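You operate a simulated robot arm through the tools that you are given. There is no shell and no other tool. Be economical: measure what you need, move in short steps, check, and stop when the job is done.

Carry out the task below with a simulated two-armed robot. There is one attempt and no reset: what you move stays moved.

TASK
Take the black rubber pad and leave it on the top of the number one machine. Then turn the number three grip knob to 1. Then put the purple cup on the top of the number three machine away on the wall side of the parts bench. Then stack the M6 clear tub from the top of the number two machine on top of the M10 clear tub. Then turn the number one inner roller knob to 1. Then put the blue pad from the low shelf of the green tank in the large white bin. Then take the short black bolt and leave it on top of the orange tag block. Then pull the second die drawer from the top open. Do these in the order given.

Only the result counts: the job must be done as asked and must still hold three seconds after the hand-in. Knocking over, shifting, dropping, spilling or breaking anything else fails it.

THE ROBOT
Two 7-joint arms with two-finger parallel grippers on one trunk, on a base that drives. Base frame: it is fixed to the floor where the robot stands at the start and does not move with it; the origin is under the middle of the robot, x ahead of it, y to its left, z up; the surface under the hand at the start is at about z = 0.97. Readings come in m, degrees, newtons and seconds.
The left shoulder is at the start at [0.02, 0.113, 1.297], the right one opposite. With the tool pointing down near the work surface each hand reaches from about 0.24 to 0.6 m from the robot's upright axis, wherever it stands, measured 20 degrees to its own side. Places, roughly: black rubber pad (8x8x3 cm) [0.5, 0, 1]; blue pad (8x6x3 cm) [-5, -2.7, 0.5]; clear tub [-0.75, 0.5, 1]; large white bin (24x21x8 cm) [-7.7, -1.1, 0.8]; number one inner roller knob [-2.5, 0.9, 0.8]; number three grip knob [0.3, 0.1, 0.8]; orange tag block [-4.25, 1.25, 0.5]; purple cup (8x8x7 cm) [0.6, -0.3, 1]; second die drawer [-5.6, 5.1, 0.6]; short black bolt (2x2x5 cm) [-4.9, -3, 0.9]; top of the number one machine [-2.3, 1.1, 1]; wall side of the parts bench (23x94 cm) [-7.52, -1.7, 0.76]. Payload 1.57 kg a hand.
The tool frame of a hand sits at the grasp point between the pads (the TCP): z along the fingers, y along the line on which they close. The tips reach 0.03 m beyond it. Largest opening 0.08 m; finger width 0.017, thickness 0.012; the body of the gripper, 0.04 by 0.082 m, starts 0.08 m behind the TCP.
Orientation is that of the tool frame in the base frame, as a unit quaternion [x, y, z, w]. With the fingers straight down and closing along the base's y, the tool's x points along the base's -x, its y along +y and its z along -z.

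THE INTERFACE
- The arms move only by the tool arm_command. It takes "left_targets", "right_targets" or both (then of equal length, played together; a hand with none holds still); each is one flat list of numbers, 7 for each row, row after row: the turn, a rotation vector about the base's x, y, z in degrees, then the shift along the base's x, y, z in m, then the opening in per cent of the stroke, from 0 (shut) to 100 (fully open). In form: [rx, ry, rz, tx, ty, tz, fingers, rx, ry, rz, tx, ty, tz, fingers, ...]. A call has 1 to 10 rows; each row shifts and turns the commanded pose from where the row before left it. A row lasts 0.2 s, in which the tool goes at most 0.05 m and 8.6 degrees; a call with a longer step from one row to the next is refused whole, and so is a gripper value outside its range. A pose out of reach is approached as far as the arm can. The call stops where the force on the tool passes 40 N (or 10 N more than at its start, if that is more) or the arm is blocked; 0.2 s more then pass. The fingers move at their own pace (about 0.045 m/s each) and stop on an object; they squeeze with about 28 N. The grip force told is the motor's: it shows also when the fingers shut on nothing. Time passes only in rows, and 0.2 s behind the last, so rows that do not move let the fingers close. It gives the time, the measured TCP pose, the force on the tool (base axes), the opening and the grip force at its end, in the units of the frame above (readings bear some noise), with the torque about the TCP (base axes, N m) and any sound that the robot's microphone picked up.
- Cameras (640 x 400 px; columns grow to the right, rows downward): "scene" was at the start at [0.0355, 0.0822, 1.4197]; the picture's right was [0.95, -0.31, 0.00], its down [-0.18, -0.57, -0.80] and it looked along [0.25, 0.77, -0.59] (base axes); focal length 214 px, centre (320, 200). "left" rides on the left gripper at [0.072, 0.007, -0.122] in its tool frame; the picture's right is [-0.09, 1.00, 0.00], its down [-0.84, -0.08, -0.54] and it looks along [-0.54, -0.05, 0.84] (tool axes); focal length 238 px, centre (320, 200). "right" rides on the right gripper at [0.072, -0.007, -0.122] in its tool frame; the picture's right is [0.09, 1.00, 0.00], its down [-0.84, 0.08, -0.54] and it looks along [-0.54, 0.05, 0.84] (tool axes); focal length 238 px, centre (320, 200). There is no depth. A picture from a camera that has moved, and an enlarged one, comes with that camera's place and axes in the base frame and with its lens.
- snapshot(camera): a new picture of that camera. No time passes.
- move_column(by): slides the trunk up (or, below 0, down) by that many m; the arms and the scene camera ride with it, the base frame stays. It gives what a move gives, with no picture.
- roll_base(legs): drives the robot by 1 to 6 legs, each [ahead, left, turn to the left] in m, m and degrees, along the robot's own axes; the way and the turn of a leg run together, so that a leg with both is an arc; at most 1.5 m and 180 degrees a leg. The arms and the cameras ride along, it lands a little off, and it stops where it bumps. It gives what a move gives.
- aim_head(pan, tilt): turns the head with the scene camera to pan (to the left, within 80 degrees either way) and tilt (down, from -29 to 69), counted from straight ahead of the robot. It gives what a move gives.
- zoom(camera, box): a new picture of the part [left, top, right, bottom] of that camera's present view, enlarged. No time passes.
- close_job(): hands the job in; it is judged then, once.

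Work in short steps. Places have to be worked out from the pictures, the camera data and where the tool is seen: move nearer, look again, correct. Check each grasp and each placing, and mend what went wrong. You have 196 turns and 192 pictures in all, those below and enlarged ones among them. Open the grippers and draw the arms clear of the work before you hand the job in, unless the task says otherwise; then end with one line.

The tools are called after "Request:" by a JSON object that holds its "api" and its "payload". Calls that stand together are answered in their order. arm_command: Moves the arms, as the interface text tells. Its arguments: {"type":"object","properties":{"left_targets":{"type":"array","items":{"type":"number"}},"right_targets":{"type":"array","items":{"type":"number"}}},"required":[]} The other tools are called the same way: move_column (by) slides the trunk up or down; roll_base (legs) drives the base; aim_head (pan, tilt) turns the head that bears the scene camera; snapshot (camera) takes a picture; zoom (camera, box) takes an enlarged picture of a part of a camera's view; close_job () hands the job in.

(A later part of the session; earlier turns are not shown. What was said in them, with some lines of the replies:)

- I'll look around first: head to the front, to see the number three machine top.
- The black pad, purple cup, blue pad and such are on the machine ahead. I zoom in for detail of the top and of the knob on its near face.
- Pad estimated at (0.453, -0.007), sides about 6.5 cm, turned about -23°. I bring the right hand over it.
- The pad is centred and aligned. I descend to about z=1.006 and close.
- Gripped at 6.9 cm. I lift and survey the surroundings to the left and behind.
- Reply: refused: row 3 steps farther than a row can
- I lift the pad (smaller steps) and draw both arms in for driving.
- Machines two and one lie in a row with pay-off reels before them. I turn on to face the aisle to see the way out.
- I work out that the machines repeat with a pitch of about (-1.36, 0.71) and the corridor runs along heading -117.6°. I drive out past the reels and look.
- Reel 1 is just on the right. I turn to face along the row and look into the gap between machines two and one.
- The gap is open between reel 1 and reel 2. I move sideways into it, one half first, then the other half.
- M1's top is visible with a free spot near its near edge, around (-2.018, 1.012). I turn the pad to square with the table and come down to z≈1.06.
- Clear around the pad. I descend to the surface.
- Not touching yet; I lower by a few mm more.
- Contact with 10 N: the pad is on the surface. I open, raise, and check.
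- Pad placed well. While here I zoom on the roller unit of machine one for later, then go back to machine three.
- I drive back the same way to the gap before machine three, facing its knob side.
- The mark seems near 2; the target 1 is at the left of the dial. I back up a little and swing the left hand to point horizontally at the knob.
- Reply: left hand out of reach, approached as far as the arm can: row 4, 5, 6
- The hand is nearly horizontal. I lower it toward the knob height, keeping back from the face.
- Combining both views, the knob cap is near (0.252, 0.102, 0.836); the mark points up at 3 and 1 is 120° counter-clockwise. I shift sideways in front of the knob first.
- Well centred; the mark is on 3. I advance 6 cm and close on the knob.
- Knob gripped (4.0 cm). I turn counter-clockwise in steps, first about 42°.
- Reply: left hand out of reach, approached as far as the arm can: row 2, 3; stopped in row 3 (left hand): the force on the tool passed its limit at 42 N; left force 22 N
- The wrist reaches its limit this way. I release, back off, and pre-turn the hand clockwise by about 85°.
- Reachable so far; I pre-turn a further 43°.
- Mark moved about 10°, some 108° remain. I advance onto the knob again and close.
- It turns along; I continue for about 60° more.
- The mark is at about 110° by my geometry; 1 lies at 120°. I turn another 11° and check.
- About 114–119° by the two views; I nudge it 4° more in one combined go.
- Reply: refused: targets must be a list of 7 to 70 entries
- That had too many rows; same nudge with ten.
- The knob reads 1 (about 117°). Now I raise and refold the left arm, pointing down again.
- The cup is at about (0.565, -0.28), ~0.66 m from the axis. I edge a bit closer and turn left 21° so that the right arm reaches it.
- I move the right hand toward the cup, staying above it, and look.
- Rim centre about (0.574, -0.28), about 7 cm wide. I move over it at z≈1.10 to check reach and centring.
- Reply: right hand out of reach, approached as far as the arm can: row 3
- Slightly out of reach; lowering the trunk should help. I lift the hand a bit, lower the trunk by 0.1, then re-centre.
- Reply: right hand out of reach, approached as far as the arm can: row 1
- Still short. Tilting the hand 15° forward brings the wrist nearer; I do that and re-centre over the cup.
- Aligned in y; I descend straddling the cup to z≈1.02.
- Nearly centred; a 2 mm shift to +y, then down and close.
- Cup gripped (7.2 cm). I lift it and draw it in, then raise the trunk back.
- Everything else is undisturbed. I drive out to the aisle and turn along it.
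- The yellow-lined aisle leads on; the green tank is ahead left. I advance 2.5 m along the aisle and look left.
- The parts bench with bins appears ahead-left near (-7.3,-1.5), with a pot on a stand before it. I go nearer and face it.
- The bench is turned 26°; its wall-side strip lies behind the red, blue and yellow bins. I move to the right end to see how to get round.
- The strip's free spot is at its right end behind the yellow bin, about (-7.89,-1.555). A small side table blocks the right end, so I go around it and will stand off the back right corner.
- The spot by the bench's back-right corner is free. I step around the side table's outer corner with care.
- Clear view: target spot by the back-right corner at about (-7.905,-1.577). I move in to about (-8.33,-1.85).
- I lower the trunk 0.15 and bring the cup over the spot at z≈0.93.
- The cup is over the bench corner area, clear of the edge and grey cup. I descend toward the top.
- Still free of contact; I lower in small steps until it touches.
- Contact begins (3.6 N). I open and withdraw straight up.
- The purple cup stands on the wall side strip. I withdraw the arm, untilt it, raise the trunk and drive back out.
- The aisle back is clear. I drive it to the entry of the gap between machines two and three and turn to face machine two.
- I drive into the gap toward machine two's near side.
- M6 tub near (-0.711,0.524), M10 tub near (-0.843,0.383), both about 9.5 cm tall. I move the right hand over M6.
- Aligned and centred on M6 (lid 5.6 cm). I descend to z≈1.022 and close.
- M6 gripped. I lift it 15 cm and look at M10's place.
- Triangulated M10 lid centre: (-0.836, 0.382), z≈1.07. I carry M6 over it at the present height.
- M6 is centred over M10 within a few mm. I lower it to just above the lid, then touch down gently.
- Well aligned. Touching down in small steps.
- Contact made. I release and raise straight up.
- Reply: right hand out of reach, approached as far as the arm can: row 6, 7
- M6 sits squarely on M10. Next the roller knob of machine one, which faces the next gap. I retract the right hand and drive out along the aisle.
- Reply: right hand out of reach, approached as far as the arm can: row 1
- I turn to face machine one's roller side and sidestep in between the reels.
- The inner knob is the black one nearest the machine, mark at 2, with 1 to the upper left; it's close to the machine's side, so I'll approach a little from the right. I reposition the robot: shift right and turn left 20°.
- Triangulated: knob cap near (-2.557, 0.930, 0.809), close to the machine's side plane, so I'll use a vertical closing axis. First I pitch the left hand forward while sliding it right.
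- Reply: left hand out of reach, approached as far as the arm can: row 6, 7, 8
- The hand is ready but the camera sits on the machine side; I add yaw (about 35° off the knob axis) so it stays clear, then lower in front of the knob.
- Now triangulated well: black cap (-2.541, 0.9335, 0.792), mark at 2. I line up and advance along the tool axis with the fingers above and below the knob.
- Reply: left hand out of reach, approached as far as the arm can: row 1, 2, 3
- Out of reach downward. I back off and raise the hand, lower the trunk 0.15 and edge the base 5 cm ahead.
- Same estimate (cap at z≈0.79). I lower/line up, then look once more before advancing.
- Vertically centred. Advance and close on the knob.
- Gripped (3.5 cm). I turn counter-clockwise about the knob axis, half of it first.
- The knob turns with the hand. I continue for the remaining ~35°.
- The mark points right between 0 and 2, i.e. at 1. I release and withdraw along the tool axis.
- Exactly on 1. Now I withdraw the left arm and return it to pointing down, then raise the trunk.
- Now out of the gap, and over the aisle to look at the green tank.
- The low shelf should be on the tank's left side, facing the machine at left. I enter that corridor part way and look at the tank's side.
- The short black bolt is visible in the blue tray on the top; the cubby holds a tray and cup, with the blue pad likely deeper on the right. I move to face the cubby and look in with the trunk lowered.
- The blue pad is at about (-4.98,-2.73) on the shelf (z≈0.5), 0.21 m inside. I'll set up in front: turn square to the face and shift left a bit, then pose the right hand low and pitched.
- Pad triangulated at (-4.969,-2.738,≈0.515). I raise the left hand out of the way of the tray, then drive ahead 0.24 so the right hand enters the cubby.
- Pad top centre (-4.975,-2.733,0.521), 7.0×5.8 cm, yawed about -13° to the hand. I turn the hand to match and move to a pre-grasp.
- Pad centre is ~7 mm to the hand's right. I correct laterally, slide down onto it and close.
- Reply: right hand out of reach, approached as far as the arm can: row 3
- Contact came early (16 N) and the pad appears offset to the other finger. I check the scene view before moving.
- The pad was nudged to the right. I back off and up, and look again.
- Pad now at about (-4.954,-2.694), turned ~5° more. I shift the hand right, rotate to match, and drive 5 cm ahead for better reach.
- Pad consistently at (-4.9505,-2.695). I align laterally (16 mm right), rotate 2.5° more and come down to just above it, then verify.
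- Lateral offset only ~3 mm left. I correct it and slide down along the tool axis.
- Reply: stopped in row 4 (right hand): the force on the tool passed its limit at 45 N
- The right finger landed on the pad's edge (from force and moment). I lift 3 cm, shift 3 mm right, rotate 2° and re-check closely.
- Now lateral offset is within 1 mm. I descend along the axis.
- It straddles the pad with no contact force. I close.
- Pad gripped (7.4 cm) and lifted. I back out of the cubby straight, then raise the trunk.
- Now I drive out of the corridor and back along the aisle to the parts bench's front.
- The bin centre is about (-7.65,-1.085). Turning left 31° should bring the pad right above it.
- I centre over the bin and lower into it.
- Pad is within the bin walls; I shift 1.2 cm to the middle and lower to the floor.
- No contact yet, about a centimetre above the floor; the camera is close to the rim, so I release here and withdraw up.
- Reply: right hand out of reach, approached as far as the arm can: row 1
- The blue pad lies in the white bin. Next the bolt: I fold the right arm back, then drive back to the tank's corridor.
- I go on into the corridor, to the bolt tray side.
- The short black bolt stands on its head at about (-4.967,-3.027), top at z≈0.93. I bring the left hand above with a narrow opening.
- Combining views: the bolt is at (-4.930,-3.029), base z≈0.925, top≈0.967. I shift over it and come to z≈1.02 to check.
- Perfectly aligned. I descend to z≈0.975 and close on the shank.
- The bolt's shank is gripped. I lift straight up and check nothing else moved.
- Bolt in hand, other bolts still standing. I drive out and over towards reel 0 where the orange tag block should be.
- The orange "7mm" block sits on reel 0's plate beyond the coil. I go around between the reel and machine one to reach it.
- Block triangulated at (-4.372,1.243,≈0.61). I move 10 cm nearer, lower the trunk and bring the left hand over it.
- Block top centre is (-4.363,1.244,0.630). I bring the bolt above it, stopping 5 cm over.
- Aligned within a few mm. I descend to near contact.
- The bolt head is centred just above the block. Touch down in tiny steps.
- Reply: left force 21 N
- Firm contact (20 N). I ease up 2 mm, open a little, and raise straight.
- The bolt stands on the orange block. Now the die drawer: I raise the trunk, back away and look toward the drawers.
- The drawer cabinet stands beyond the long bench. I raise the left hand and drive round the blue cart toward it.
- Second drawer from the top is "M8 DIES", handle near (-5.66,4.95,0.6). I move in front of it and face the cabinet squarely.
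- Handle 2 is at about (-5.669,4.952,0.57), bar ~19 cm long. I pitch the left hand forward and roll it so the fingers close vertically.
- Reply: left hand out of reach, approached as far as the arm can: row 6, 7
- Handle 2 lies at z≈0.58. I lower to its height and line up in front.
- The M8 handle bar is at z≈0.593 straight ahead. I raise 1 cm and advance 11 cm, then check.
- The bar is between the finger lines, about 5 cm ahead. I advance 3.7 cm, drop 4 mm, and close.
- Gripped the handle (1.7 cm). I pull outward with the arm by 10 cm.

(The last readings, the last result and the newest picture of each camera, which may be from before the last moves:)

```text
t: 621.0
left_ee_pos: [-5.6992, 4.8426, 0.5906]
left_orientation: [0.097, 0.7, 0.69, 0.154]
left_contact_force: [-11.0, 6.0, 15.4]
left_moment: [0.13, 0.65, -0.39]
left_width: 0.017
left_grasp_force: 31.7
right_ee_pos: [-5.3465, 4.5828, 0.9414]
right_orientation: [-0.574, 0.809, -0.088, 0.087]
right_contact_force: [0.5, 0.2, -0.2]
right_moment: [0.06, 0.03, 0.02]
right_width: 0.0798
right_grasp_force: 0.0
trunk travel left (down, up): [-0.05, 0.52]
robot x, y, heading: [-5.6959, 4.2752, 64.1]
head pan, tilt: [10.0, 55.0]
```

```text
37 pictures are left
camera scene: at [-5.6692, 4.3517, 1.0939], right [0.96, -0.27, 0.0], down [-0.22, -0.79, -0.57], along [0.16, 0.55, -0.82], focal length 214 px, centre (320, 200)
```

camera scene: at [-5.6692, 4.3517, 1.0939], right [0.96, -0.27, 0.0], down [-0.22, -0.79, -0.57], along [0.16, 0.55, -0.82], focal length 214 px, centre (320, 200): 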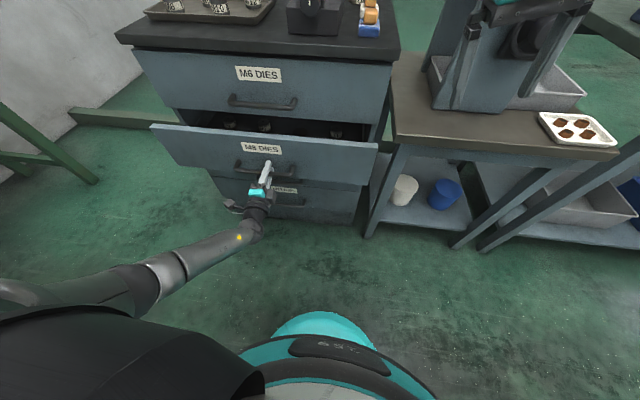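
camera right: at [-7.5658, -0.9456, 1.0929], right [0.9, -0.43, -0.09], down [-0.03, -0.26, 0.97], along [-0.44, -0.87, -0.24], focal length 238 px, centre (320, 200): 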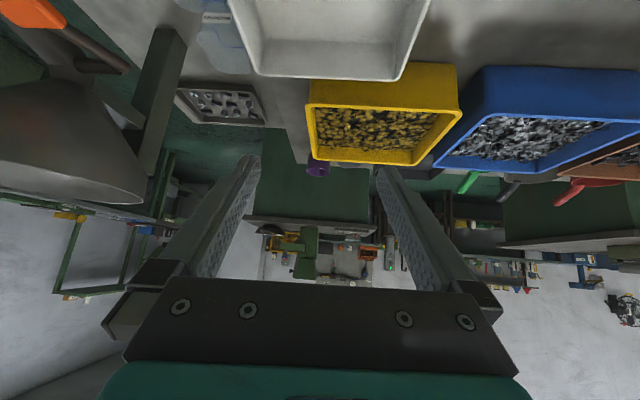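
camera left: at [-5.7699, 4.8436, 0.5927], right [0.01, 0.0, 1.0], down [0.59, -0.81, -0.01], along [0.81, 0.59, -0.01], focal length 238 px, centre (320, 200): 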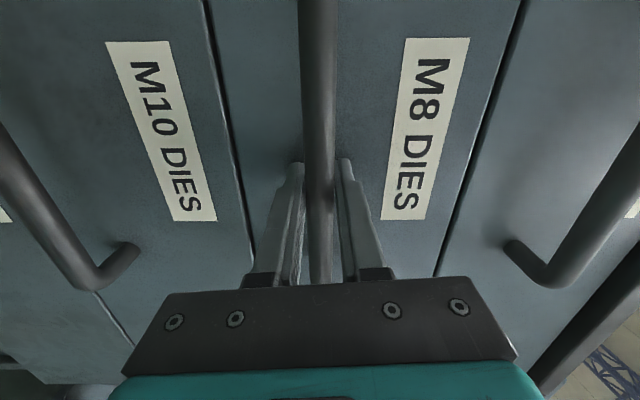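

The drawer is coming out (10 cm). I continue along its measured axis for another 10 cm.

Request:
{"api": "arm_command", "payload": {"left_targets": [0, 0, 0, -0.008, -0.0225, 0, 0, 0, 0, 0, -0.01, -0.023, 0, 0, 0, 0, 0, -0.01, -0.023, 0, 0, 0, 0, 0, -0.01, -0.023, 0, 0, 0, 0, 0, 0, 0, 0, 0]}}

Request:
{"api": "snapshot", "payload": {"camera": "scene"}}

```text
t: 622.2
left_ee_pos: [-5.7386, 4.7493, 0.5925]
left_orientation: [0.095, 0.699, 0.692, 0.153]
left_contact_force: [-18.1, 7.8, 13.9]
left_moment: [0.16, 0.58, -0.04]
left_width: 0.0169
left_grasp_force: 32.0
right_ee_pos: [-5.347, 4.5833, 0.9415]
right_orientation: [-0.575, 0.809, -0.088, 0.086]
right_contact_force: [0.2, 0.1, 0.5]
right_moment: [-0.02, -0.01, -0.02]
right_width: 0.08
right_grasp_force: 0.0
trunk travel left (down, up): [-0.05, 0.52]
robot x, y, heading: [-5.6898, 4.2734, 64.4]
head pan, tilt: [10.0, 55.0]
```

```text
36 pictures are left
camera scene: at [-5.6694, 4.3519, 1.0938], right [0.96, -0.27, 0.0], down [-0.22, -0.79, -0.57], along [0.16, 0.55, -0.82], focal length 214 px, centre (320, 200)
```

scene: 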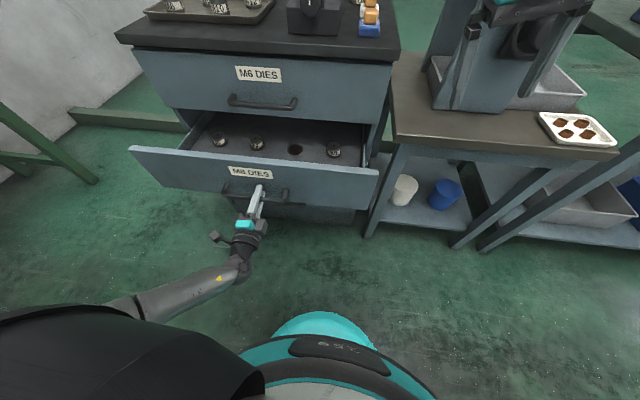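

Opened about 20 cm. I back the base 8 cm to open it further, then check.

Request:
{"api": "roll_base", "payload": {"legs": [[-0.08, 0.01, 0]]}}

Request:
{"api": "snapshot", "payload": {"camera": "scene"}}

```text
t: 623.2
left_ee_pos: [-5.7719, 4.6766, 0.5911]
left_orientation: [0.104, 0.7, 0.687, 0.163]
left_contact_force: [32.8, -13.3, 13.8]
left_moment: [0.16, 0.65, 0.18]
left_width: 0.017
left_grasp_force: 32.0
right_ee_pos: [-5.3868, 4.5132, 0.9409]
right_orientation: [-0.575, 0.809, -0.087, 0.086]
right_contact_force: [-0.1, -0.3, 0.2]
right_moment: [0.04, 0.02, 0.01]
right_width: 0.08
right_grasp_force: 0.0
trunk travel left (down, up): [-0.05, 0.52]
robot x, y, heading: [-5.7361, 4.2095, 64.1]
head pan, tilt: [10.0, 55.0]
```

```text
35 pictures are left
camera scene: at [-5.7099, 4.2831, 1.0938], right [0.96, -0.27, 0.0], down [-0.22, -0.79, -0.57], along [0.15, 0.55, -0.82], focal length 214 px, centre (320, 200)
```

scene: 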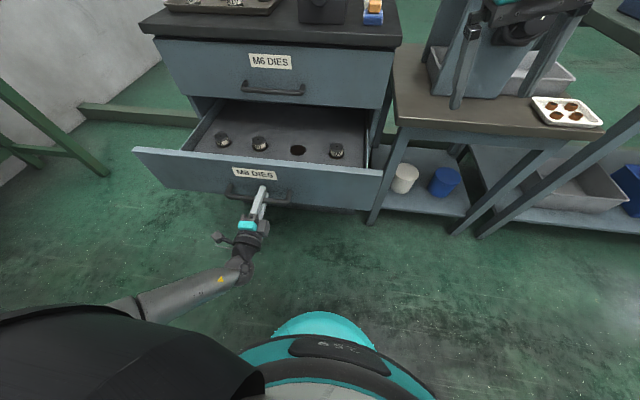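

The drawer stands open about 28 cm. I release the handle and back away.

Request:
{"api": "arm_command", "payload": {"left_targets": [0, 0, 0, 0, 0, 0, 40, 0, 0, 0, 0, 0, 0, 100, 0, 0, 0, 0, 0, 0, 100, 0, 0, 0, 0, 0, 0, 100]}}

Request:
{"api": "roll_base", "payload": {"legs": [[-0.2, 0, 0]]}}

Request:
{"api": "snapshot", "payload": {"camera": "scene"}}

```text
t: 624.2
left_ee_pos: [-5.7734, 4.6763, 0.5905]
left_orientation: [0.103, 0.7, 0.687, 0.164]
left_contact_force: [0.0, -0.6, 0.4]
left_moment: [0.01, 0.01, 0.0]
left_width: 0.0797
left_grasp_force: 0.0
right_ee_pos: [-5.3901, 4.5152, 0.9417]
right_orientation: [-0.575, 0.809, -0.087, 0.087]
right_contact_force: [-1.2, 0.1, -1.0]
right_moment: [0.0, -0.01, -0.01]
right_width: 0.0799
right_grasp_force: 0.1
trunk travel left (down, up): [-0.05, 0.52]
robot x, y, heading: [-5.7317, 4.2095, 64.5]
head pan, tilt: [10.0, 55.0]
```

```text
t: 625.8
left_ee_pos: [-5.8615, 4.4967, 0.5907]
left_orientation: [0.102, 0.7, 0.688, 0.164]
left_contact_force: [0.1, 0.3, 0.1]
left_moment: [-0.02, -0.01, -0.03]
left_width: 0.0799
left_grasp_force: 0.0
right_ee_pos: [-5.4768, 4.336, 0.9402]
right_orientation: [-0.575, 0.809, -0.088, 0.087]
right_contact_force: [0.7, -0.1, -0.1]
right_moment: [-0.05, -0.02, 0.0]
right_width: 0.0799
right_grasp_force: 0.1
trunk travel left (down, up): [-0.05, 0.52]
robot x, y, heading: [-5.8199, 4.026, 64.4]
head pan, tilt: [10.0, 55.0]
```

```text
34 pictures are left
camera scene: at [-5.7986, 4.1048, 1.0938], right [0.96, -0.27, 0.0], down [-0.22, -0.79, -0.57], along [0.15, 0.55, -0.82], focal length 214 px, centre (320, 200)
```

scene: 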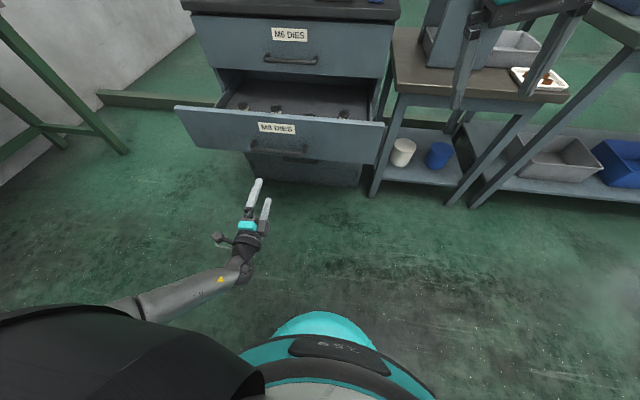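

The M8 (second) drawer stands open, the hands are open and clear, and every step was checked when it was done. I hand the job in.

Request:
{"api": "close_job", "payload": {}}

```text
The job is handed in.
```

All eight steps were done in the order given and the job is handed in. Two are less than exact: the number three grip knob's mark is about 3° short of 1, and the second drawer (M8 dies) is open about 28 cm rather than to its stop.
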